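You operate a simulated robot arm through the tools that you are given. There is no shell and no other tool.

Carry out the task below with a simulated two-armed robot. There is one attempt and no reset: what you move stays moved.

JOB
Pour the squash into the glass bottle through the green funnel.
Fine: fit the funnel in the neck first; it goes back in the white pot after; put the yellow jug back too. Set down upright: yellow jug.

It is judged by the outcome, as a careful person would: the job done as asked, and still so three seconds after it is handed in. It fails if anything else is knocked over, pushed out of place, dropped, spilled or broken.

ROBOT AND FRAMES
Two 7-joint arms with two-finger parallel grippers on one trunk that stands fixed in place. Base frame: the origin is at the foot of the trunk, x ahead of it, y to its left, z up. Units: mm, degrees, N and s.
The left shoulder is at [50, 171, 1333], the right one opposite. With the tool pointing down near the work surface each hand reaches from about 100 to 800 mm from the base axis, measured 20 degrees to its own side. Payload 4.4 kg a hand.
The TCP of each hand is the grasp point between the finger pads, 23 mm short of the fingertips. In the tool frame z runs along the fingers and y along their closing line. Largest opening 94 mm; finger width 38, thickness 10; the body of the gripper, 54 by 96 mm, starts 39 mm behind the TCP.
Orientation is told as [roll, pitch, yaw] about the base's x, y, z axes, in that order, counted from this pose: with the fingers straight down and closing along the base's y, the tool's x points along the base's -x, its y along +y and its z along -z.

CONTROLS
- The arms move only by the tool drive_tool. It takes "left_motion", "right_motion" or both (then of equal length, played together; a hand with none holds still); each is a list of rows, each an object of numbers (a shift or turn left out is 0, a gripper value left out holds the last): "x", "y", "z": the shift along the tool's x, y, z in mm; "rx", "ry", "rz": the turn, a rotation vector about the tool's x, y, z in degrees; "gripper": the finger opening in mm, from 0 to 94. In form: [{"x": .., "y": .., "z": .., "rx": .., "ry": .., "rz": .., "gripper": ..}, ...]. A call has 1 to 20 rows; each row shifts and turns the commanded pose from where the row before left it, along the tool's axes as they then stand. Each row takes 0.2 s and may step no farther than 50 mm and 8.6 degrees from the row before; otherwise, or with a gripper value out of range, the whole call is refused. A pose out of reach is approached as far as the arm can. The call stops where the force on the tool passes 40 N (or 10 N more than at its start, if that is more) or the arm is blocked; 0.2 s more then pass. The fingers move at their own pace (about 72 mm/s each) and stop on an object; they squeeze with about 44 N. The grip force told is the motor's: it shows also when the fingers shut on nothing. Time passes only in rows, and 0.2 s behind the last, so rows that do not move let the fingers close. The reply holds the time, the measured pose of the TCP, the force on the tool along the base axes, the opening and the grip force, in the units named above and with some noise, with the torque about the TCP (base axes, N m) and any sound that the robot's microphone picked up.
- Cameras (640 x 400 px; columns grow to the right, rows downward): "scene" is now at [134.9, -52.4, 1513.4]; the picture's right is [-0.50, -0.87, 0.00], its down [-0.31, 0.18, -0.93] and it looks along [0.81, -0.47, -0.36] (base axes); focal length 214 px, centre (320, 200). "left" rides on the left gripper at [86, -16, -75] in its tool frame; the picture's right is [0.18, 0.98, 0.00], its down [-0.58, 0.11, -0.81] and it looks along [-0.79, 0.15, 0.59] (tool axes); focal length 243 px, centre (320, 200). "right" rides on the right gripper at [86, 16, -75] in its tool frame; the picture's right is [-0.18, 0.98, 0.00], its down [-0.58, -0.11, -0.81] and it looks along [-0.79, -0.15, 0.59] (tool axes); focal length 243 px, centre (320, 200). There is no depth. A picture from a camera that has moved, and an enlarged one, comes with that camera's place and axes in the base frame and with its lens. The place of the scene camera against the robot may be out by one fixed shift of up to 18 mm in any direction.
- snapshot(camera): a new picture of that camera. The clock stands still meanwhile.
- raise_lower(by): moves the trunk up (or, below 0, down) by that many mm; the arms and the scene camera ride with it, the base frame stays. It gives what a move gives, with no picture.
- aim_head(pan, tilt): turns the head with the scene camera to pan (to the left, within 80 degrees either way) and tilt (down, from -29 to 69), counted from straight ahead of the robot (the tilt from the chest, where the trunk bows). It gives what a move gives.
- close_up(camera, box): a new picture of the part [left, top, right, bottom] of that camera's present view, enlarged. The clock stands still meanwhile.
- close_job(): hands the job in; it is judged then, once.

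Places have to be worked out from the pictures, the camera data and where the tool is seen. Open the grippers and draw the arms clear of the work before you hand the job in, unless the task says otherwise.

The tools are called after "Call:" by a JSON object that holds its "api" and its "payload". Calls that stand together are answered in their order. drive_tool: Moves the arms, as the interface text tells. Its arguments: {"type":"object","properties":{"left_motion":{"type":"array","items":{"type":"object","properties":{"x":{"type":"number"},"y":{"type":"number"},"z":{"type":"number"},"rx":{"type":"number"},"ry":{"type":"number"},"rz":{"type":"number"},"gripper":{"type":"number"}}}},"right_motion":{"type":"array","items":{"type":"object","properties":{"x":{"type":"number"},"y":{"type":"number"},"z":{"type":"number"},"rx":{"type":"number"},"ry":{"type":"number"},"rz":{"type":"number"},"gripper":{"type":"number"}}}}},"required":[]} The other tools are called the same way: raise_lower (by) moves the trunk up or down; aim_head (pan, tilt) turns the head that bears the scene camera; snapshot (camera) takes a picture; close_up (camera, box) takes an enlarged picture of a part of a camera's view; close_job () hands the job in.

At the start:

```text
t: 0.0
left_tool_pos: [386.1, -35.8, 1399.5]
left_orientation: [0.0, 0.1, -0.2]
left_wrist_force: [0.7, -0.8, 0.4]
left_moment: [-0.03, -0.02, 0.01]
left_grip_width: 94.2
left_grip_force: 0.1
right_tool_pos: [225.5, -316.0, 1476.7]
right_orientation: [0.0, -0.1, 0.0]
right_wrist_force: [0.7, 0.7, -0.4]
right_moment: [0.03, -0.03, -0.07]
right_grip_width: 94.0
right_grip_force: 0.0
trunk travel left (down, up): [-341.0, 48.0]
head pan, tilt (commanded): [-30.1, 20.9]
```

scene: 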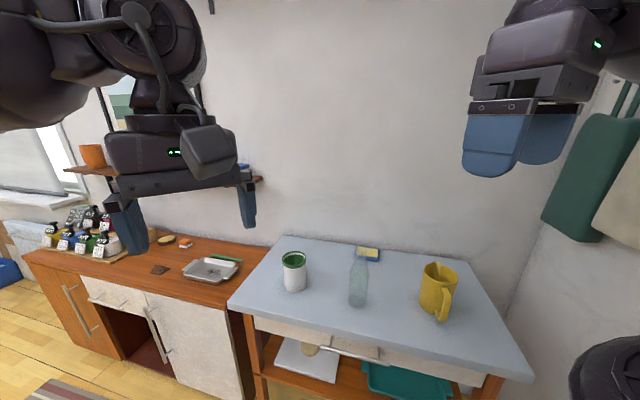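
right: 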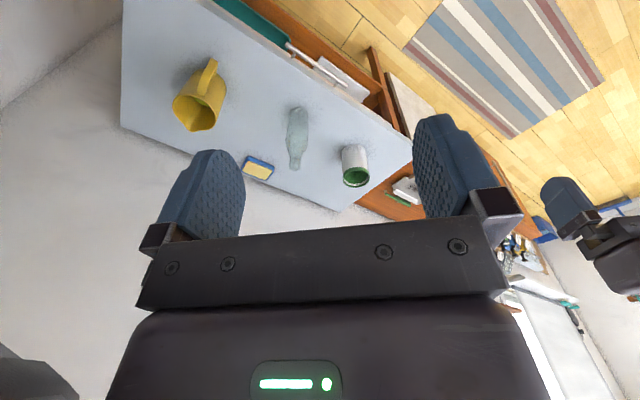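
left: 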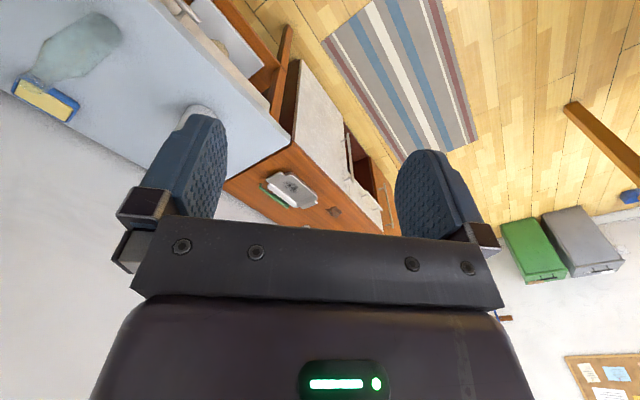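

The scene shows a blue-grey table with the white pot (green funnel inside), the glass bottle, a sponge and the yellow jug. I'll look closer before moving anything.

Call:
{"api": "close_up", "payload": {"camera": "scene", "box": [260, 230, 480, 368]}}

Call:
{"api": "close_up", "payload": {"camera": "right", "box": [120, 40, 420, 228]}}

```text
2.90 times, centred on (370, 299) of scene
camera zoom: at [134.9, -52.4, 1513.4], right [-0.5, -0.87, 0.0], down [-0.31, 0.18, -0.93], along [0.81, -0.47, -0.36], focal length 622 px, centre (175, -87)
```

zoom: 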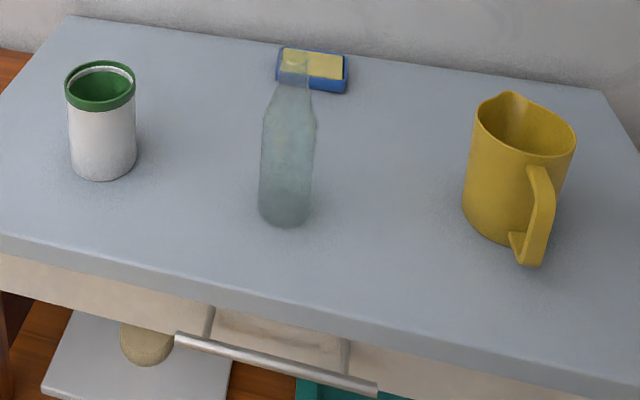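

```text
2.13 times, centred on (270, 134) of right
camera zoom: at [138.9, -301.0, 1552.2], right [0.18, 0.98, 0.0], down [0.58, -0.11, 0.81], along [0.79, -0.15, -0.59], focal length 516 px, centre (426, 340)
```

zoom: 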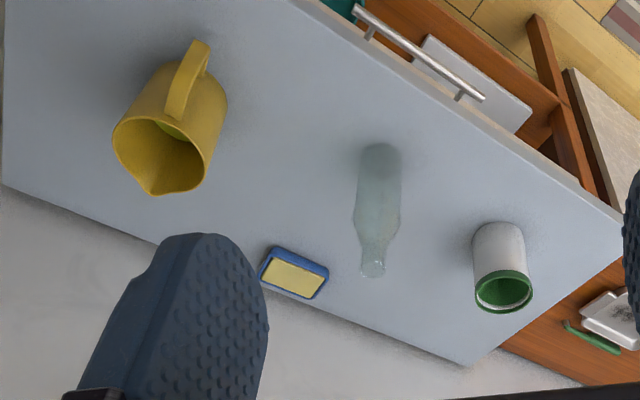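

The bottle base triangulates to about (554, -446, 907), with the jug to the right with its handle toward the robot. I'll aim the head at the table for a better view.

Call:
{"api": "aim_head", "payload": {"pan": -46, "tilt": 42}}

Call:
{"api": "snapshot", "payload": {"camera": "scene"}}

```text
t: 0.8
left_tool_pos: [386.3, -35.9, 1399.6]
left_orientation: [0.0, 0.1, 0.0]
left_wrist_force: [0.3, -0.7, -0.3]
left_moment: [-0.05, -0.01, 0.03]
left_grip_width: 93.9
left_grip_force: 0.1
right_tool_pos: [225.6, -316.2, 1476.4]
right_orientation: [-0.1, -0.2, -0.1]
right_wrist_force: [-0.9, 0.7, 0.4]
right_moment: [-0.02, 0.03, -0.05]
right_grip_width: 94.0
right_grip_force: 0.1
trunk travel left (down, up): [-341.0, 48.0]
head pan, tilt (commanded): [-46.0, 42.0]
```

```text
taken
camera scene: at [112.5, -65.9, 1480.6], right [-0.72, -0.69, 0.0], down [-0.46, 0.48, -0.74], along [0.52, -0.53, -0.67], focal length 214 px, centre (320, 200)
```

scene: 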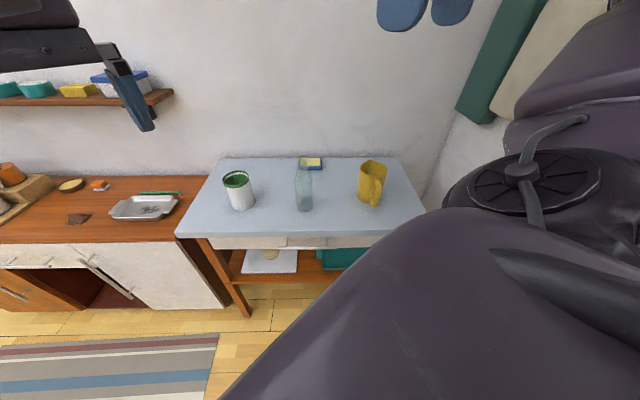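

Now the objects are near the image centre; I'll zoom in on the pot, bottle and jug in this view.

Call:
{"api": "close_up", "payload": {"camera": "scene", "box": [210, 150, 322, 220]}}

Call:
{"api": "close_up", "payload": {"camera": "scene", "box": [290, 150, 402, 220]}}

```text
5.71 times, centred on (266, 185) of scene
camera zoom: at [112.5, -65.9, 1480.6], right [-0.72, -0.69, 0.0], down [-0.46, 0.48, -0.74], along [0.52, -0.53, -0.67], focal length 1226 px, centre (629, 286)
```

zoom: 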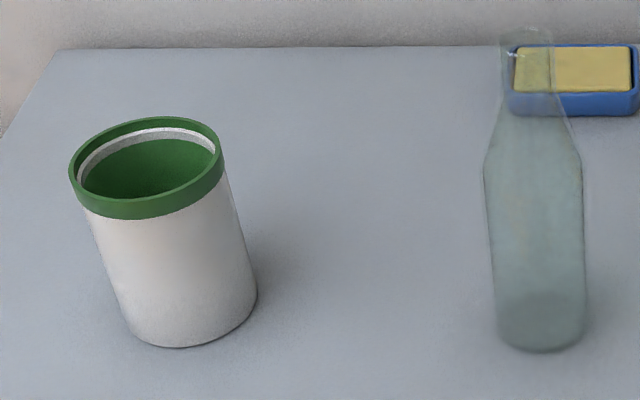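

```text
5.71 times, centred on (346, 185) of scene
camera zoom: at [112.5, -65.9, 1480.6], right [-0.72, -0.69, 0.0], down [-0.46, 0.48, -0.74], along [0.52, -0.53, -0.67], focal length 1226 px, centre (171, 286)
```

zoom: 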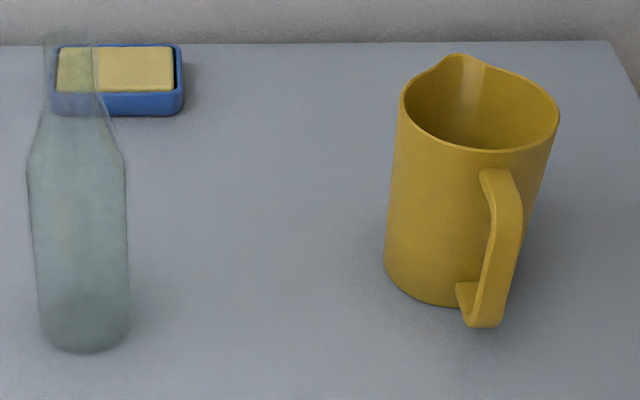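

Pot ≈ (744,-296), bottle ≈ (555,-448), jug ≈ (423,-663), table top ≈ 908. I'll bring the right hand (in free air) to a viewing pose so its camera sees the objects from closer.

Call:
{"api": "drive_tool", "payload": {"right_motion": [{"x": -20.8, "y": -14, "z": 37.8}, {"x": -20.8, "y": -14, "z": 37.8}, {"x": -20.8, "y": -14, "z": 37.8}, {"x": -20.8, "y": -14, "z": 37.8}, {"x": -20.8, "y": -14, "z": 37.8}, {"x": -20.8, "y": -14, "z": 37.8}]}}

Call:
{"api": "snapshot", "payload": {"camera": "right"}}

Call:
{"api": "snapshot", "payload": {"camera": "scene"}}

```text
t: 2.2
left_tool_pos: [387.8, -37.6, 1398.7]
left_orientation: [0.2, 0.2, -0.2]
left_wrist_force: [0.6, -0.5, -0.4]
left_moment: [0.04, 0.02, -0.02]
left_grip_width: 94.0
left_grip_force: 0.0
right_tool_pos: [351.4, -403.2, 1249.5]
right_orientation: [0.0, -0.2, 0.0]
right_wrist_force: [0.6, 0.7, -0.8]
right_moment: [-0.03, 0.04, 0.0]
right_grip_width: 94.1
right_grip_force: 0.1
trunk travel left (down, up): [-341.0, 48.0]
head pan, tilt (commanded): [-46.0, 42.0]
```

```text
taken
camera right: at [264.9, -386.7, 1325.3], right [0.18, 0.98, 0.0], down [0.58, -0.11, 0.81], along [0.79, -0.15, -0.59], focal length 243 px, centre (320, 200)
```

right: 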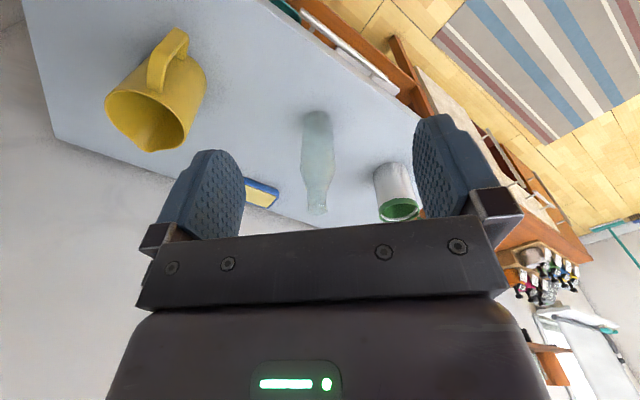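

```text
taken
camera scene: at [113.6, -67.1, 1480.3], right [-0.72, -0.69, 0.0], down [-0.47, 0.48, -0.74], along [0.52, -0.53, -0.67], focal length 214 px, centre (320, 200)
```

scene: 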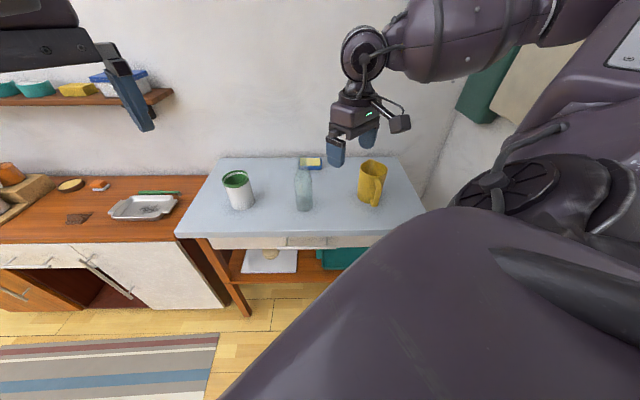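

The hand is now about 350 mm above the table. I'll zoom on each object in this wrist view.

Call:
{"api": "close_up", "payload": {"camera": "right", "box": [270, 90, 430, 230]}}

Call:
{"api": "close_up", "payload": {"camera": "right", "box": [80, 10, 240, 160]}}

```text
2.86 times, centred on (350, 160) of right
camera zoom: at [264.9, -386.7, 1325.3], right [0.18, 0.98, 0.0], down [0.58, -0.11, 0.81], along [0.79, -0.15, -0.59], focal length 693 px, centre (234, 314)
```

zoom: 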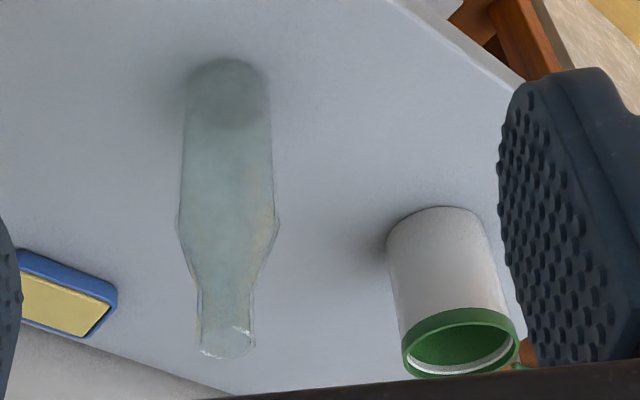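

```text
2.67 times, centred on (160, 85) of right
camera zoom: at [264.9, -386.7, 1325.3], right [0.18, 0.98, 0.0], down [0.58, -0.11, 0.81], along [0.79, -0.15, -0.59], focal length 647 px, centre (747, 507)
```

zoom: 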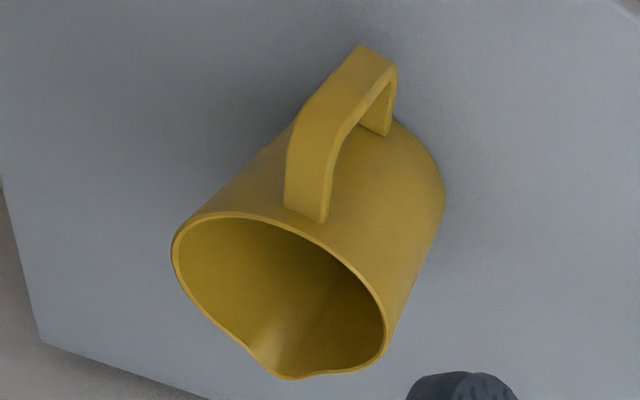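

Bottle axis ≈ (562,-446) with mouth at z ≈ 1121; pot top ≈ 1020 near (748,-292). I need to see how the funnel sits in the pot, so I'll move the hand higher/forward and pitch the camera downward.

Call:
{"api": "drive_tool", "payload": {"right_motion": [{"x": -38, "y": 15.5, "z": -8.4}, {"x": -38, "y": 15.5, "z": -8.4}, {"x": -38, "y": 15.5, "z": -8.4}, {"x": -38, "y": 15.5, "z": -8.4}, {"x": -38, "y": 15.5, "z": -8.4}, {"x": -38, "y": 15.5, "z": -8.4}, {"ry": 7.5}, {"ry": 7.5}, {"ry": 7.5}, {"ry": 7.5}]}}

Call:
{"api": "snapshot", "payload": {"camera": "right"}}

```text
t: 4.5
left_tool_pos: [386.4, -34.9, 1398.5]
left_orientation: [0.0, 0.1, -0.1]
left_wrist_force: [0.4, 1.3, 0.6]
left_moment: [-0.05, -0.01, 0.0]
left_grip_width: 93.8
left_grip_force: 0.0
right_tool_pos: [578.6, -308.0, 1301.5]
right_orientation: [0.1, 30.1, -0.1]
right_wrist_force: [0.5, -0.1, -0.2]
right_moment: [-0.03, 0.02, 0.02]
right_grip_width: 93.9
right_grip_force: 0.1
trunk travel left (down, up): [-341.0, 48.0]
head pan, tilt (commanded): [-46.0, 42.0]
```

```text
taken
camera right: at [540.9, -291.6, 1410.1], right [0.16, 0.98, -0.09], down [0.91, -0.11, 0.41], along [0.39, -0.15, -0.91], focal length 243 px, centre (320, 200)
```

right: 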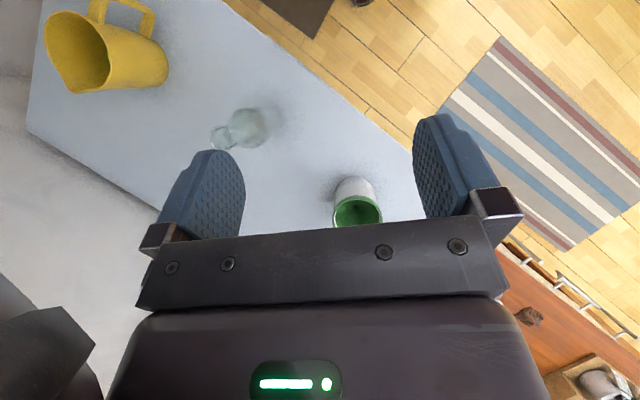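

Call:
{"api": "close_up", "payload": {"camera": "right", "box": [316, 165, 396, 230]}}

Call:
{"api": "close_up", "payload": {"camera": "right", "box": [190, 90, 290, 160]}}

Call:
{"api": "close_up", "payload": {"camera": "scene", "box": [210, 160, 270, 215]}}

```text
6.15 times, centred on (356, 198) of right
camera zoom: at [540.9, -291.6, 1410.1], right [0.16, 0.98, -0.09], down [0.91, -0.11, 0.41], along [0.39, -0.15, -0.91], focal length 1493 px, centre (98, 215)
```

zoom: 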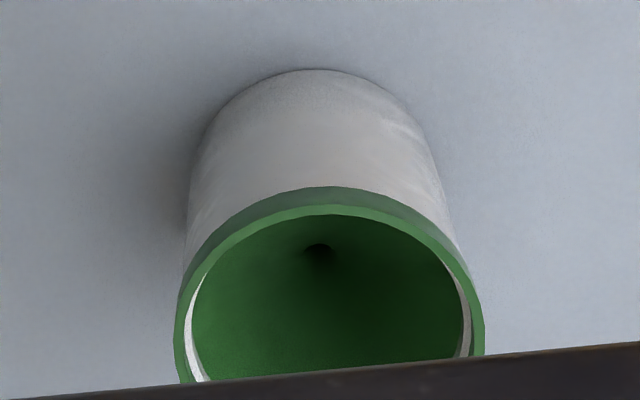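

```text
5.71 times, centred on (240, 125) of right
camera zoom: at [540.9, -291.6, 1410.1], right [0.16, 0.98, -0.09], down [0.91, -0.11, 0.41], along [0.39, -0.15, -0.91], focal length 1386 px, centre (777, 629)
```

zoom: 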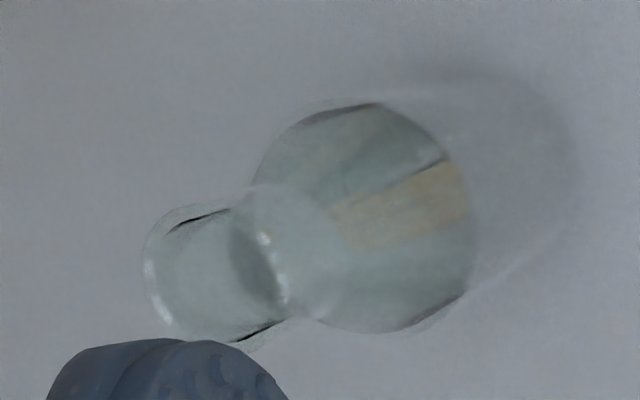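

```text
7.27 times, centred on (240, 188) of scene
camera zoom: at [112.8, -65.2, 1480.5], right [-0.72, -0.69, 0.0], down [-0.46, 0.48, -0.74], along [0.52, -0.54, -0.67], focal length 1560 px, centre (902, 291)
```

zoom: 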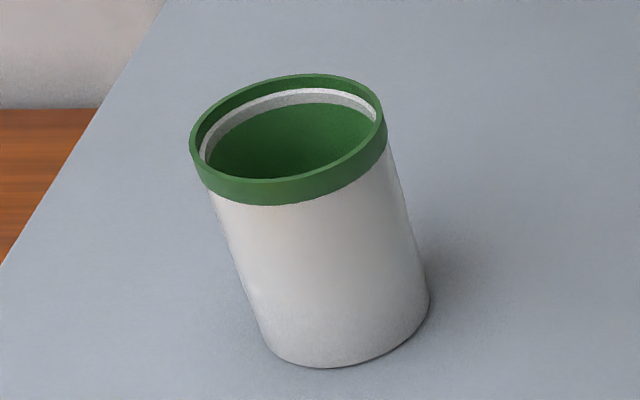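

The funnel's cone opening is visible inside the green band, but it's not clear whether the band belongs to the funnel or the pot. I'll take a closer, steeper view of the pot (still well above everything).

Call:
{"api": "drive_tool", "payload": {"right_motion": [{"x": -28.7, "y": 2.7, "z": 22.3}, {"x": -28.7, "y": 2.7, "z": 22.3}, {"x": -28.7, "y": 2.7, "z": 22.3}, {"ry": 5}, {"ry": 5}]}}

Call:
{"api": "snapshot", "payload": {"camera": "right"}}

```text
t: 5.7
left_tool_pos: [387.0, -34.9, 1398.8]
left_orientation: [0.1, 0.1, -0.2]
left_wrist_force: [0.2, 0.6, 0.4]
left_moment: [0.01, 0.0, -0.03]
left_grip_width: 93.7
left_grip_force: 0.0
right_tool_pos: [621.2, -299.5, 1199.6]
right_orientation: [0.0, 40.0, -0.1]
right_wrist_force: [0.5, 0.9, 0.1]
right_moment: [-0.01, 0.01, 0.01]
right_grip_width: 94.0
right_grip_force: 0.0
trunk travel left (down, up): [-341.0, 48.0]
head pan, tilt (commanded): [-46.0, 42.0]
```

```text
taken
camera right: at [602.1, -284.1, 1313.5], right [0.14, 0.98, -0.12], down [0.96, -0.11, 0.24], along [0.23, -0.15, -0.96], focal length 243 px, centre (320, 200)
```

right: 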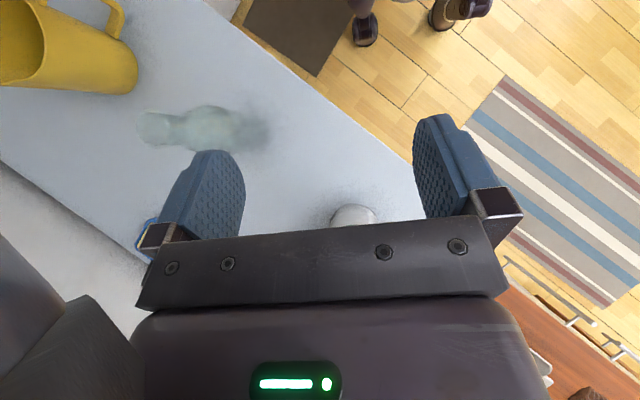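

Pitching pushed the pot behind the gripper; I'll pitch back and shift forward so the pot appears higher in the image.

Call:
{"api": "drive_tool", "payload": {"right_motion": [{"ry": -7.5}, {"ry": -7.5}, {"ry": -7.5}, {"ry": -7.5}, {"x": -26.4, "y": -3, "z": -20.4}, {"x": -26.4, "y": -3, "z": -20.4}]}}

Call:
{"api": "snapshot", "payload": {"camera": "right"}}

```text
t: 7.0
left_tool_pos: [386.4, -37.1, 1398.5]
left_orientation: [-0.1, 0.1, -0.1]
left_wrist_force: [0.3, -0.3, 0.1]
left_moment: [0.01, 0.02, -0.02]
left_grip_width: 94.0
left_grip_force: 0.0
right_tool_pos: [680.7, -305.9, 1231.1]
right_orientation: [0.0, 9.9, -0.1]
right_wrist_force: [0.2, 0.1, 0.1]
right_moment: [0.01, 0.03, -0.03]
right_grip_width: 93.9
right_grip_force: 0.0
trunk travel left (down, up): [-341.0, 48.0]
head pan, tilt (commanded): [-46.0, 42.0]
```

```text
taken
camera right: at [607.1, -289.4, 1320.4], right [0.18, 0.98, -0.03], down [0.71, -0.11, 0.69], along [0.68, -0.15, -0.72], focal length 243 px, centre (320, 200)
```

right: 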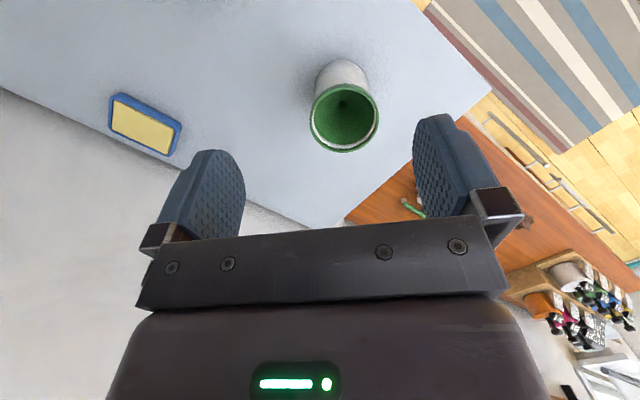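

Call:
{"api": "close_up", "payload": {"camera": "right", "box": [300, 50, 396, 160]}}

```text
3.64 times, centred on (348, 105) of right
camera zoom: at [607.1, -289.4, 1320.4], right [0.18, 0.98, -0.03], down [0.71, -0.11, 0.69], along [0.68, -0.15, -0.72], focal length 882 px, centre (218, 546)
```

zoom: 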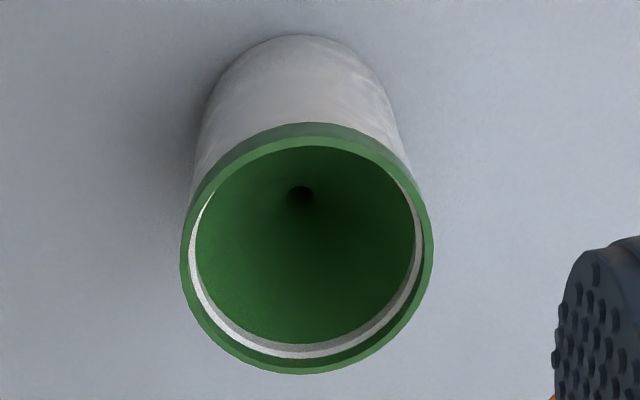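

Call:
{"api": "close_up", "payload": {"camera": "right", "box": [322, 120, 384, 158]}}

Call:
{"api": "close_up", "payload": {"camera": "right", "box": [305, 75, 355, 106]}}

```text
10.32 times, centred on (353, 139) of right
camera zoom: at [607.1, -289.4, 1320.4], right [0.18, 0.98, -0.03], down [0.71, -0.11, 0.69], along [0.68, -0.15, -0.72], focal length 2504 px, centre (-21, 830)
```

zoom: 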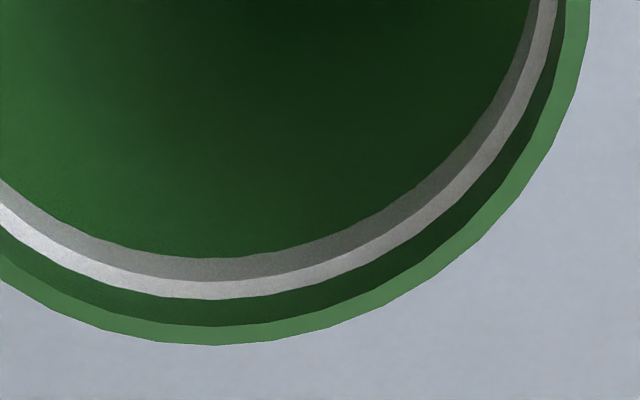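

```text
12.80 times, centred on (330, 90) of right
camera zoom: at [607.1, -289.4, 1320.4], right [0.18, 0.98, -0.03], down [0.71, -0.11, 0.69], along [0.68, -0.15, -0.72], focal length 3106 px, centre (192, 1602)
```

zoom: 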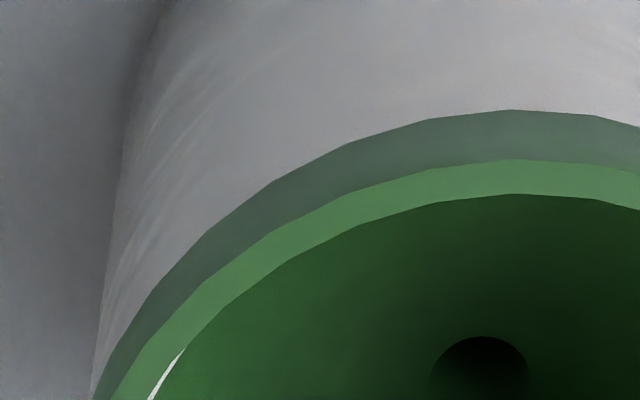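

The green band (outer Ø≈90 mm, top z≈1018) rings outside the pot's white lip and belongs to the funnel, its cone hole about 50 mm below. Pot axis ≈ (760,-293). I'll level the tool and come over the pot at a safe height to check alignment between the fingers.

Call:
{"api": "drive_tool", "payload": {"right_motion": [{"ry": -5}, {"ry": -4.9}, {"x": -20, "y": 3.2, "z": 25}, {"x": -20, "y": 3.2, "z": 25}, {"x": -20, "y": 3.2, "z": 25}, {"x": -19, "y": 3.2, "z": 25}, {}]}}

Call:
{"api": "snapshot", "payload": {"camera": "right"}}

```text
t: 8.7
left_tool_pos: [387.5, -36.2, 1400.0]
left_orientation: [0.0, 0.1, 0.0]
left_wrist_force: [0.5, -0.1, -0.1]
left_moment: [0.0, -0.03, -0.01]
left_grip_width: 94.3
left_grip_force: 0.1
right_tool_pos: [757.2, -292.8, 1131.9]
right_orientation: [-0.2, -0.1, 0.0]
right_wrist_force: [0.4, -0.3, 0.8]
right_moment: [-0.01, 0.0, -0.02]
right_grip_width: 94.1
right_grip_force: 0.1
trunk travel left (down, up): [-341.0, 48.0]
head pan, tilt (commanded): [-46.0, 42.0]
```

```text
taken
camera right: at [671.3, -277.3, 1207.7], right [0.18, 0.98, 0.0], down [0.58, -0.11, 0.81], along [0.79, -0.15, -0.59], focal length 243 px, centre (320, 200)
```

right: 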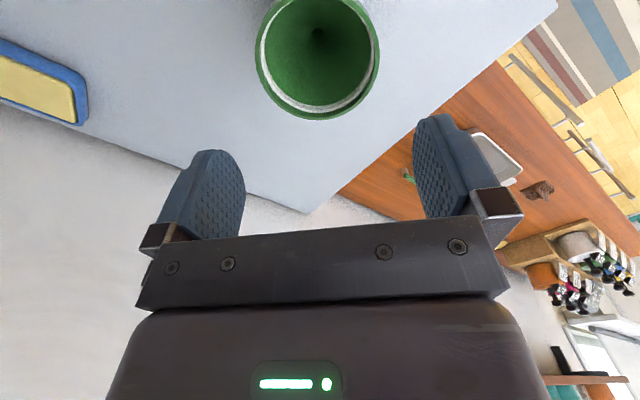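

Call:
{"api": "close_up", "payload": {"camera": "right", "box": [240, 0, 400, 130]}}

Call:
{"api": "snapshot", "payload": {"camera": "scene"}}

```text
3.08 times, centred on (320, 65) of right
camera zoom: at [671.3, -277.3, 1207.7], right [0.18, 0.98, 0.0], down [0.58, -0.11, 0.81], along [0.79, -0.15, -0.59], focal length 746 px, centre (320, 615)
```

zoom: 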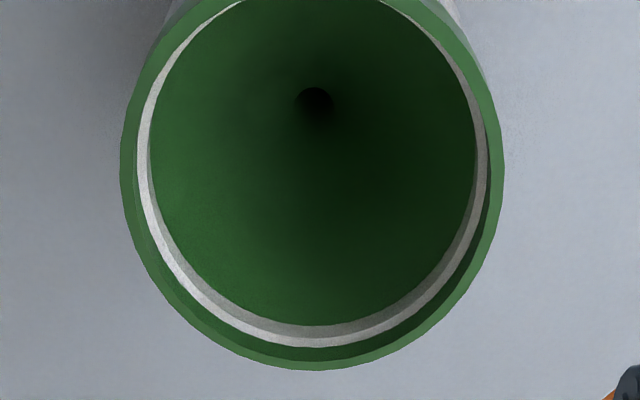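

```text
taken
camera scene: at [111.9, -66.2, 1480.6], right [-0.72, -0.69, 0.0], down [-0.46, 0.48, -0.74], along [0.52, -0.53, -0.67], focal length 214 px, centre (320, 200)
```

scene: 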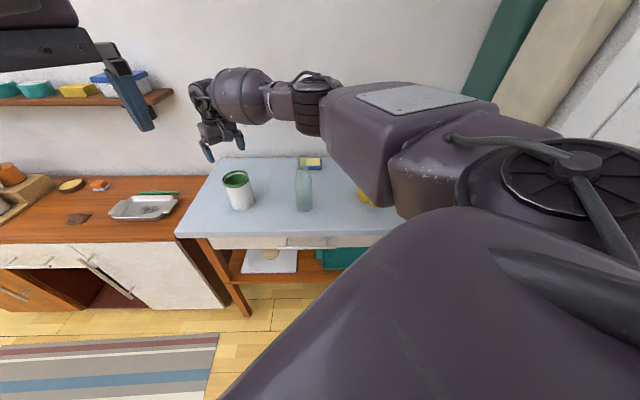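

Reach over the pot is fine. Band centre now estimates to (759.5,-295.7) with Ø ≈ 91 mm against a 94 mm opening, so I need exact centring; I'll descend to about 25 mm above the band and re-measure.

Call:
{"api": "drive_tool", "payload": {"right_motion": [{"x": -1.2, "y": -1.5, "z": 32, "gripper": 94}, {"x": -1.1, "y": -1.4, "z": 32}, {}, {}]}}

Call:
{"api": "snapshot", "payload": {"camera": "right"}}

Call:
{"api": "close_up", "payload": {"camera": "right", "box": [200, 20, 440, 240]}}

```text
t: 9.7
left_tool_pos: [386.3, -35.7, 1399.1]
left_orientation: [0.0, 0.1, -0.1]
left_wrist_force: [1.0, 0.5, -0.7]
left_moment: [0.02, -0.01, -0.01]
left_grip_width: 94.0
left_grip_force: 0.1
right_tool_pos: [759.6, -295.4, 1067.4]
right_orientation: [-0.1, 0.0, 0.0]
right_wrist_force: [-0.6, -0.6, -0.2]
right_moment: [0.0, -0.04, 0.0]
right_grip_width: 94.1
right_grip_force: 0.1
trunk travel left (down, up): [-341.0, 48.0]
head pan, tilt (commanded): [-46.0, 42.0]
```

```text
taken
camera right: at [674.0, -279.9, 1143.3], right [0.18, 0.98, 0.0], down [0.58, -0.11, 0.81], along [0.79, -0.15, -0.59], focal length 243 px, centre (320, 200)
```

right: 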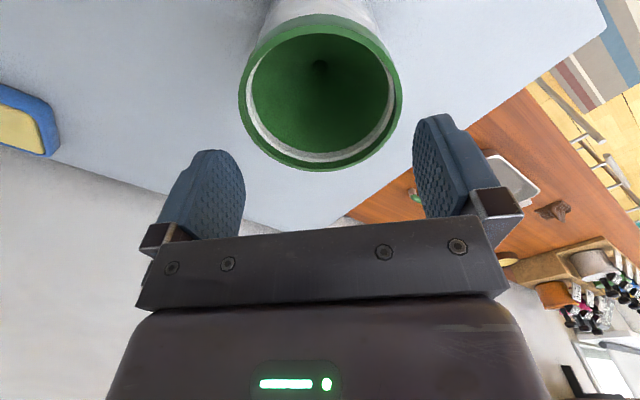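

```text
1.82 times, centred on (320, 130) of right
camera zoom: at [674.0, -279.9, 1143.3], right [0.18, 0.98, 0.0], down [0.58, -0.11, 0.81], along [0.79, -0.15, -0.59], focal length 441 px, centre (320, 327)
```

zoom: 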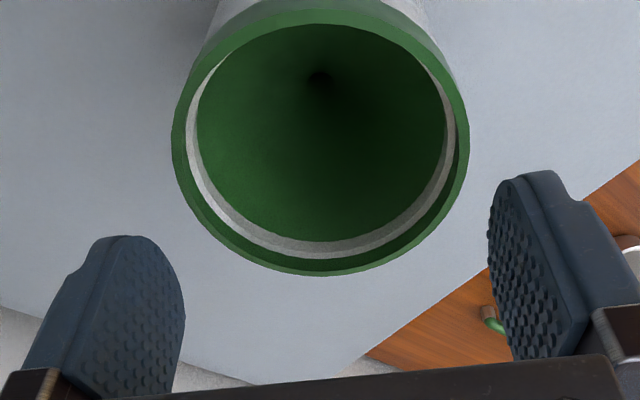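

Triangulating the three views puts the band top at z ≈ 1023, Ø ≈ 90, centre (757.2,-295.8). I'll correct x by 2 mm, lower until the tips are just above the band and check.

Call:
{"api": "drive_tool", "payload": {"right_motion": [{"x": 1.2, "y": -0.2, "z": 6}, {"x": 1.2, "y": -0.2, "z": 6}, {"z": 6}, {}]}}

Call:
{"api": "snapshot", "payload": {"camera": "right"}}

Call:
{"api": "close_up", "payload": {"camera": "scene", "box": [190, 120, 290, 220]}}

```text
t: 10.7
left_tool_pos: [386.6, -36.5, 1398.7]
left_orientation: [-0.1, 0.1, -0.1]
left_wrist_force: [-0.4, -0.8, -0.4]
left_moment: [0.01, 0.01, -0.02]
left_grip_width: 94.1
left_grip_force: 0.1
right_tool_pos: [756.6, -296.0, 1047.5]
right_orientation: [-0.2, 0.0, -0.1]
right_wrist_force: [0.3, -0.2, -0.1]
right_moment: [0.0, -0.02, -0.02]
right_grip_width: 94.1
right_grip_force: 0.0
trunk travel left (down, up): [-341.0, 48.0]
head pan, tilt (commanded): [-46.0, 42.0]
```

```text
taken
camera right: at [670.9, -280.5, 1124.6], right [0.18, 0.98, 0.0], down [0.58, -0.11, 0.81], along [0.79, -0.15, -0.59], focal length 243 px, centre (320, 200)
```

right: 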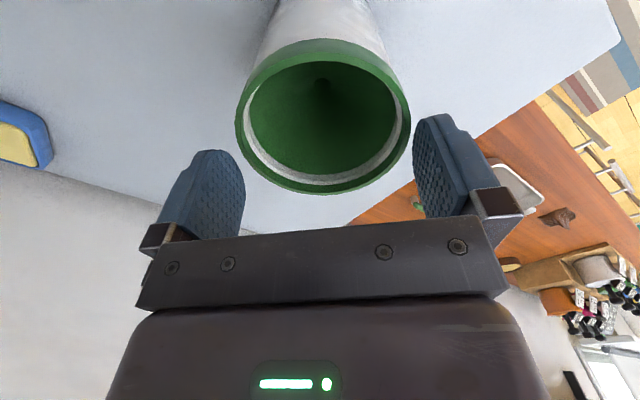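

```text
4.00 times, centred on (240, 170) of scene
camera zoom: at [112.3, -66.0, 1480.5], right [-0.72, -0.69, 0.0], down [-0.46, 0.48, -0.74], along [0.52, -0.53, -0.67], focal length 858 px, centre (640, 320)
```

zoom: 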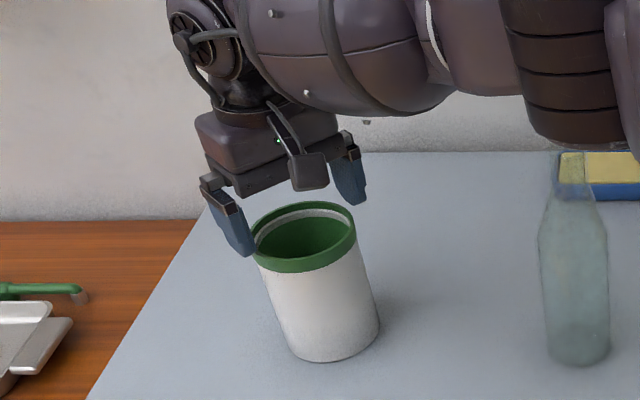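

Call:
{"api": "close_up", "payload": {"camera": "right", "box": [220, 60, 300, 260]}}

Call:
{"api": "close_up", "payload": {"camera": "right", "box": [220, 30, 430, 210]}}

```text
2.00 times, centred on (260, 160) of right
camera zoom: at [670.9, -280.5, 1124.6], right [0.18, 0.98, 0.0], down [0.58, -0.11, 0.81], along [0.79, -0.15, -0.59], focal length 485 px, centre (440, 280)
```

zoom: 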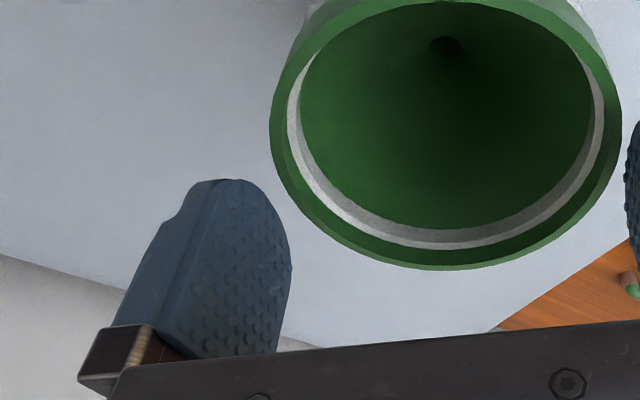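

```text
2.22 times, centred on (325, 120) of right
camera zoom: at [670.9, -280.5, 1124.6], right [0.18, 0.98, 0.0], down [0.58, -0.11, 0.81], along [0.79, -0.15, -0.59], focal length 539 px, centre (309, 378)
```

zoom: 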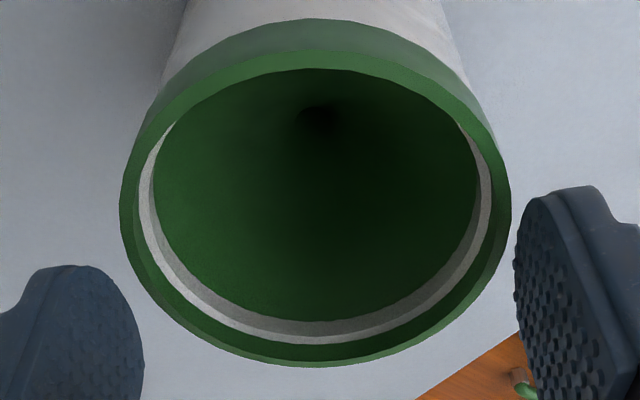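

The band centre (757,-296) matches the TCP (756.6,-296.0) within about 1 mm. I'll descend gently in 2 mm steps and watch the force.

Call:
{"api": "drive_tool", "payload": {"right_motion": [{"z": 2}, {"z": 2}, {"z": 2}, {}]}}

```text
t: 11.7
left_tool_pos: [386.4, -36.5, 1399.2]
left_orientation: [0.0, 0.2, 0.0]
left_wrist_force: [-0.4, 0.6, -0.5]
left_moment: [0.0, -0.02, 0.0]
left_grip_width: 94.3
left_grip_force: 0.0
right_tool_pos: [758.3, -296.8, 1041.6]
right_orientation: [-0.1, 0.1, -0.1]
right_wrist_force: [-0.9, 1.3, -0.2]
right_moment: [0.06, -0.02, 0.01]
right_grip_width: 93.7
right_grip_force: 0.0
trunk travel left (down, up): [-341.0, 48.0]
head pan, tilt (commanded): [-46.0, 42.0]
```

No contact force; continuing down in small steps.

Call:
{"api": "drive_tool", "payload": {"right_motion": [{"z": 2}, {"z": 2}, {"z": 2}, {}]}}

Call:
{"api": "snapshot", "payload": {"camera": "right"}}

Call:
{"api": "close_up", "payload": {"camera": "scene", "box": [200, 150, 270, 210]}}

```text
t: 12.7
left_tool_pos: [386.5, -37.6, 1399.4]
left_orientation: [0.0, 0.1, -0.2]
left_wrist_force: [0.4, 0.1, 0.0]
left_moment: [-0.05, -0.03, 0.0]
left_grip_width: 93.9
left_grip_force: 0.0
right_tool_pos: [756.4, -297.4, 1039.0]
right_orientation: [0.0, -0.2, 0.1]
right_wrist_force: [2.3, -1.1, 8.5]
right_moment: [0.43, -0.19, -0.02]
right_grip_width: 93.7
right_grip_force: 0.1
trunk travel left (down, up): [-341.0, 48.0]
head pan, tilt (commanded): [-46.0, 42.0]
```

```text
taken
camera right: at [671.4, -281.0, 1113.8], right [0.18, 0.98, 0.0], down [0.58, -0.11, 0.81], along [0.79, -0.15, -0.59], focal length 243 px, centre (320, 200)
```

right: 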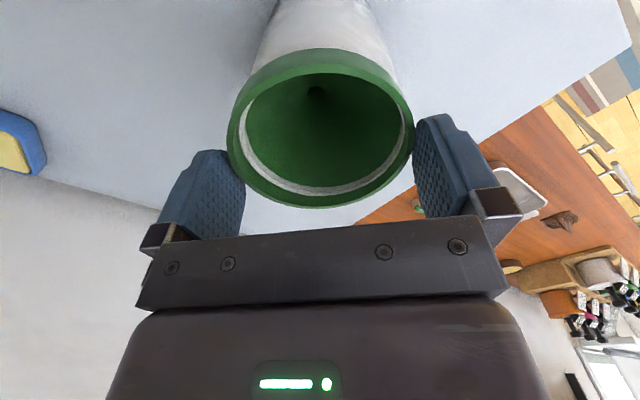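

```text
6.67 times, centred on (235, 180) of scene
camera zoom: at [111.7, -65.8, 1480.7], right [-0.72, -0.69, 0.0], down [-0.46, 0.48, -0.74], along [0.52, -0.53, -0.67], focal length 1430 px, centre (887, 333)
```

zoom: 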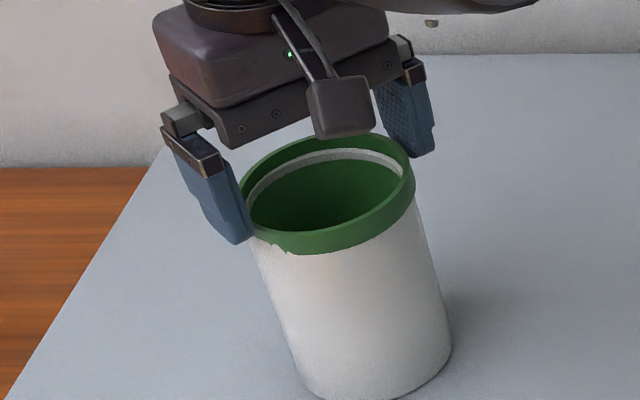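

A light contact (8.5 N, moment +0.43 N·m ⇒ at y≈+50 mm from TCP): the +y fingertip touches the band's top edge. I'll lift a little and look closely before shifting toward +y.

Call:
{"api": "drive_tool", "payload": {"right_motion": [{"z": -4}, {"z": -4}, {}]}}

Call:
{"api": "close_up", "payload": {"camera": "right", "box": [380, 70, 460, 230]}}

Call:
{"api": "close_up", "payload": {"camera": "right", "box": [190, 90, 270, 250]}}

```text
t: 13.4
left_tool_pos: [386.4, -36.3, 1398.9]
left_orientation: [-0.1, 0.0, -0.1]
left_wrist_force: [-0.5, 0.6, 0.7]
left_moment: [0.01, 0.03, 0.0]
left_grip_width: 93.8
left_grip_force: 0.1
right_tool_pos: [758.3, -295.0, 1044.4]
right_orientation: [-0.1, 0.1, 0.0]
right_wrist_force: [-0.5, 0.6, -0.2]
right_moment: [0.01, 0.03, 0.01]
right_grip_width: 94.1
right_grip_force: 0.1
trunk travel left (down, up): [-341.0, 48.0]
head pan, tilt (commanded): [-46.0, 42.0]
```

```text
2.50 times, centred on (420, 150) of right
camera zoom: at [671.4, -280.6, 1120.4], right [0.18, 0.98, 0.0], down [0.58, -0.11, 0.81], along [0.79, -0.15, -0.59], focal length 606 px, centre (70, 325)
```

zoom: 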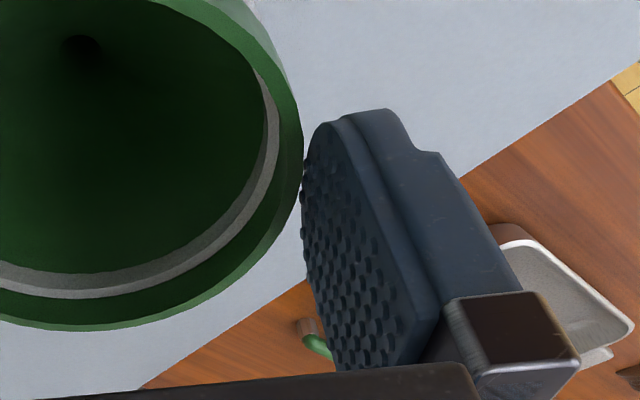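

```text
2.50 times, centred on (230, 170) of right
camera zoom: at [671.4, -280.6, 1120.4], right [0.18, 0.98, 0.0], down [0.58, -0.11, 0.81], along [0.79, -0.15, -0.59], focal length 606 px, centre (545, 275)
```

zoom: 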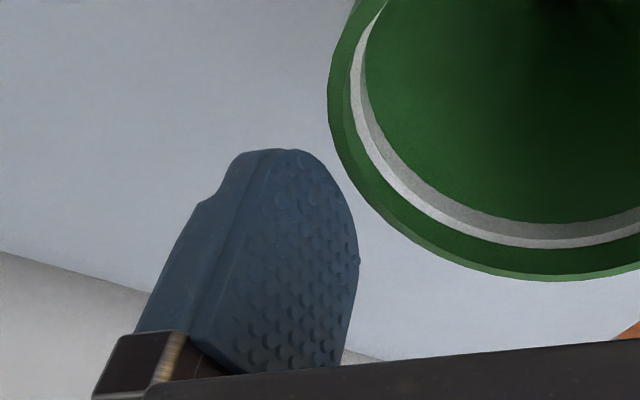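

The wrist image and the contact moment both indicate the band centre lies about 1.5–2 mm toward +y of the finger centre. I'll shift +1.8 mm in y and descend gently again.

Call:
{"api": "drive_tool", "payload": {"right_motion": [{"y": 1.8}, {"z": 2}, {"z": 2}, {"z": 2}, {"z": 2}, {}]}}

```text
t: 14.8
left_tool_pos: [386.7, -36.0, 1400.0]
left_orientation: [0.0, 0.1, -0.2]
left_wrist_force: [0.2, -0.6, 0.4]
left_moment: [-0.02, 0.03, 0.03]
left_grip_width: 93.9
left_grip_force: 0.0
right_tool_pos: [757.5, -294.7, 1036.1]
right_orientation: [-0.1, 0.1, 0.1]
right_wrist_force: [-0.1, -0.5, 0.2]
right_moment: [-0.01, -0.01, -0.01]
right_grip_width: 93.8
right_grip_force: 0.0
trunk travel left (down, up): [-341.0, 48.0]
head pan, tilt (commanded): [-46.0, 42.0]
```

No contact this time with tips ~10 mm below the band top. A few more mm, then close the fingers on the band.

Call:
{"api": "drive_tool", "payload": {"right_motion": [{"z": 2}, {"z": 2}, {"z": 1}, {}, {"gripper": 80}, {}, {}]}}

Call:
{"api": "snapshot", "payload": {"camera": "right"}}

```text
t: 16.4
left_tool_pos: [386.5, -35.7, 1399.4]
left_orientation: [-0.1, 0.1, -0.2]
left_wrist_force: [-0.2, 0.9, 0.4]
left_moment: [-0.01, 0.0, 0.0]
left_grip_width: 94.0
left_grip_force: 0.0
right_tool_pos: [757.1, -294.6, 1030.9]
right_orientation: [0.0, 0.0, 0.0]
right_wrist_force: [-0.2, 2.2, -0.5]
right_moment: [0.17, -0.05, 0.05]
right_grip_width: 89.4
right_grip_force: 44.0
trunk travel left (down, up): [-341.0, 48.0]
head pan, tilt (commanded): [-46.0, 42.0]
```

```text
taken
camera right: at [671.2, -279.0, 1107.3], right [0.18, 0.98, 0.0], down [0.58, -0.11, 0.81], along [0.79, -0.15, -0.59], focal length 243 px, centre (320, 200)
```

right: 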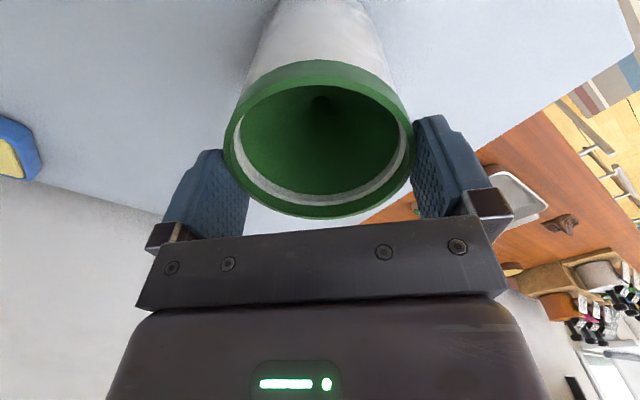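

The fingers hold at 89.4 mm with 44 N. I'll lift 16 mm slowly and look whether only the funnel rises.

Call:
{"api": "drive_tool", "payload": {"right_motion": [{"z": -4}, {"z": -4}, {"z": -4}, {"z": -4}, {}]}}

Call:
{"api": "snapshot", "payload": {"camera": "right"}}

Call:
{"api": "close_up", "payload": {"camera": "scene", "box": [200, 140, 280, 220]}}

```text
t: 17.6
left_tool_pos: [387.6, -35.8, 1397.7]
left_orientation: [0.0, 0.1, -0.1]
left_wrist_force: [-0.2, 0.1, -0.5]
left_moment: [-0.01, 0.01, 0.0]
left_grip_width: 93.9
left_grip_force: 0.0
right_tool_pos: [757.6, -296.0, 1048.5]
right_orientation: [-0.1, 0.1, 0.0]
right_wrist_force: [0.5, -0.6, 0.1]
right_moment: [-0.07, 0.01, -0.01]
right_grip_width: 89.1
right_grip_force: 43.9
trunk travel left (down, up): [-341.0, 48.0]
head pan, tilt (commanded): [-46.0, 42.0]
```

```text
taken
camera right: at [671.1, -279.8, 1123.9], right [0.18, 0.98, 0.0], down [0.58, -0.11, 0.81], along [0.79, -0.15, -0.59], focal length 243 px, centre (320, 200)
```

right: 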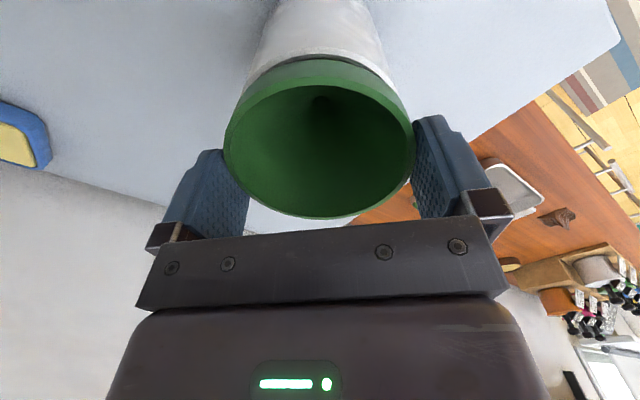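

```text
5.00 times, centred on (240, 180) of scene
camera zoom: at [112.5, -66.0, 1480.5], right [-0.72, -0.69, 0.0], down [-0.46, 0.48, -0.74], along [0.52, -0.53, -0.67], focal length 1072 px, centre (720, 300)
```

zoom: 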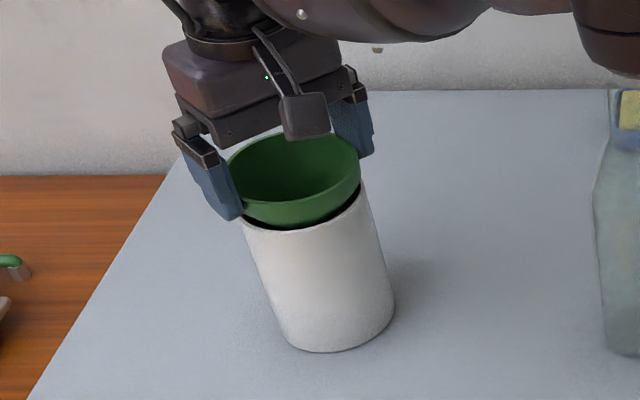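

Only the funnel rises; the pot stays put. I'll lift it straight out to see the spout length.

Call:
{"api": "drive_tool", "payload": {"right_motion": [{"z": -15}, {"z": -20}, {"z": -20}, {"z": -20}, {"z": -20}, {"z": -20}, {}]}}

Call:
{"api": "snapshot", "payload": {"camera": "scene"}}

Call:
{"api": "close_up", "payload": {"camera": "scene", "box": [190, 110, 290, 220]}}

```text
t: 19.2
left_tool_pos: [386.7, -35.9, 1399.9]
left_orientation: [0.0, 0.1, -0.1]
left_wrist_force: [0.3, 0.0, -0.2]
left_moment: [0.04, 0.0, -0.04]
left_grip_width: 94.0
left_grip_force: 0.0
right_tool_pos: [757.9, -296.3, 1162.5]
right_orientation: [0.0, 0.0, -0.1]
right_wrist_force: [-1.0, 0.6, -0.3]
right_moment: [0.02, 0.03, 0.02]
right_grip_width: 88.8
right_grip_force: 43.8
trunk travel left (down, up): [-341.0, 48.0]
head pan, tilt (commanded): [-46.0, 42.0]
```

```text
taken
camera scene: at [112.7, -66.2, 1480.5], right [-0.72, -0.69, 0.0], down [-0.46, 0.48, -0.74], along [0.52, -0.53, -0.67], focal length 214 px, centre (320, 200)
```

scene: 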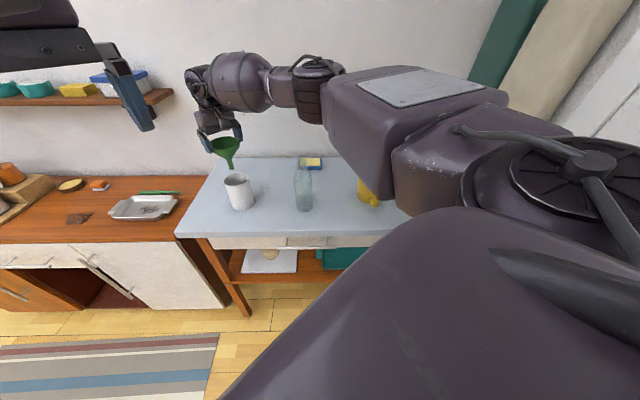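

```text
3.64 times, centred on (240, 165) of scene
camera zoom: at [112.7, -66.2, 1480.5], right [-0.72, -0.69, 0.0], down [-0.46, 0.48, -0.74], along [0.52, -0.53, -0.67], focal length 780 px, centre (611, 327)
```

zoom: 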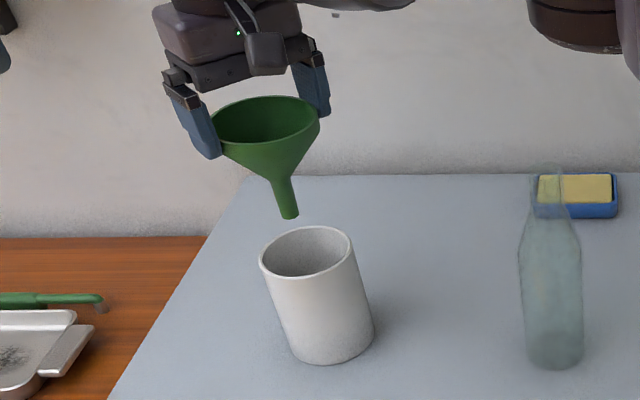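

The funnel is ~101 mm tall with a ~43 mm spout. I'll raise it further and move back in x beside the bottle (spout tip above mouth height), to measure the bottle with the wrist camera.

Call:
{"api": "drive_tool", "payload": {"right_motion": [{"z": -33}, {"z": -33}, {"z": -32}, {"x": 33, "y": -2}, {"x": 33, "y": -2}, {"x": 33, "y": -2}, {"x": 33, "y": -2}, {"x": 33, "y": -2}, {"x": 33, "y": -2}, {}]}}

Call:
{"api": "snapshot", "payload": {"camera": "right"}}

Call:
{"api": "snapshot", "payload": {"camera": "scene"}}

```text
t: 21.4
left_tool_pos: [387.4, -36.1, 1399.0]
left_orientation: [0.0, 0.2, -0.1]
left_wrist_force: [0.2, 0.6, 0.2]
left_moment: [0.02, 0.01, 0.02]
left_grip_width: 93.9
left_grip_force: 0.0
right_tool_pos: [559.3, -306.7, 1260.7]
right_orientation: [-0.1, 0.1, 0.0]
right_wrist_force: [0.7, -0.7, -0.4]
right_moment: [0.02, 0.01, 0.0]
right_grip_width: 82.5
right_grip_force: 44.4
trunk travel left (down, up): [-341.0, 48.0]
head pan, tilt (commanded): [-46.0, 42.0]
```

```text
taken
camera right: at [473.2, -291.1, 1336.0], right [0.18, 0.98, 0.0], down [0.58, -0.11, 0.81], along [0.79, -0.15, -0.59], focal length 243 px, centre (320, 200)
```

right: 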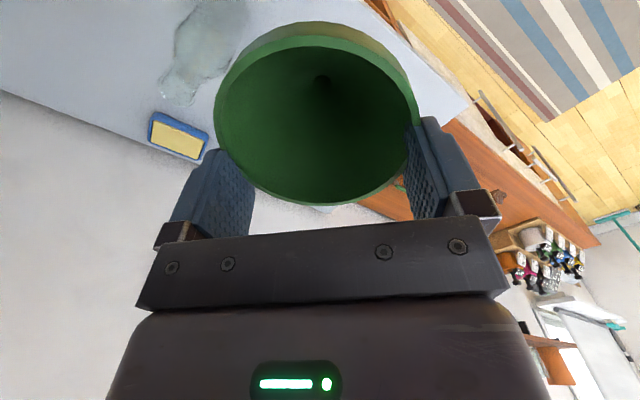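

```text
taken
camera scene: at [113.2, -65.6, 1480.4], right [-0.72, -0.69, 0.0], down [-0.47, 0.48, -0.74], along [0.52, -0.53, -0.67], focal length 214 px, centre (320, 200)
```

scene: 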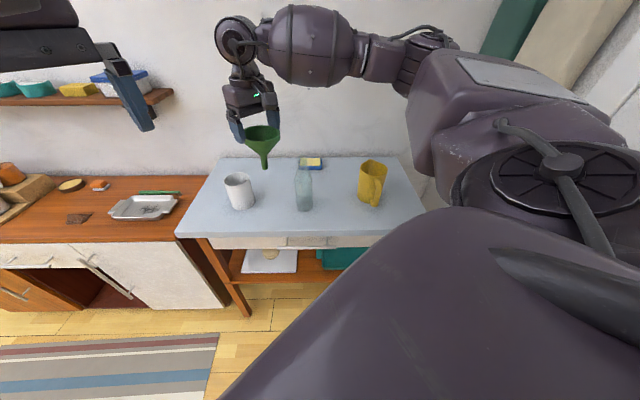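

The grip width dropped from 88.8 to 82.5 — the funnel has shifted in the fingers. I'll look closely before any further motion.

Call:
{"api": "close_up", "payload": {"camera": "right", "box": [170, 10, 490, 230]}}

Call:
{"api": "close_up", "payload": {"camera": "scene", "box": [210, 70, 330, 220]}}

```text
1.82 times, centred on (330, 120) of right
camera zoom: at [473.2, -291.1, 1336.0], right [0.18, 0.98, 0.0], down [0.58, -0.11, 0.81], along [0.79, -0.15, -0.59], focal length 441 px, centre (302, 346)
```

zoom: 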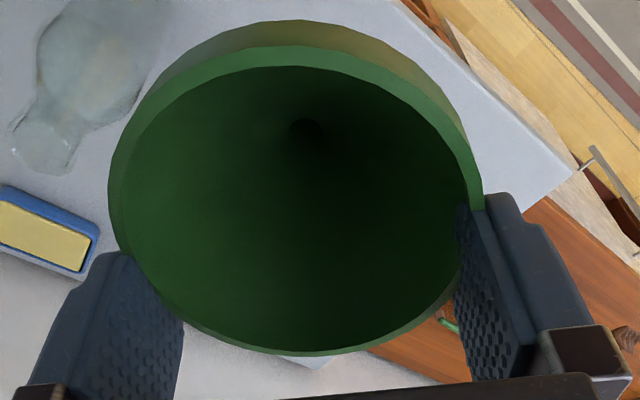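

```text
2.67 times, centred on (270, 145) of scene
camera zoom: at [113.2, -65.6, 1480.4], right [-0.72, -0.69, 0.0], down [-0.47, 0.48, -0.74], along [0.52, -0.53, -0.67], focal length 572 px, centre (453, 347)
```

zoom: 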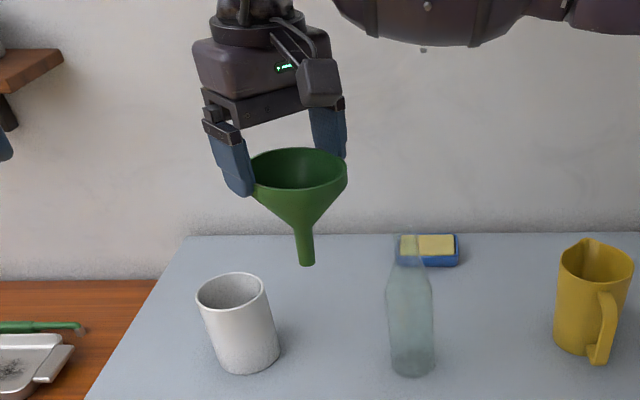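

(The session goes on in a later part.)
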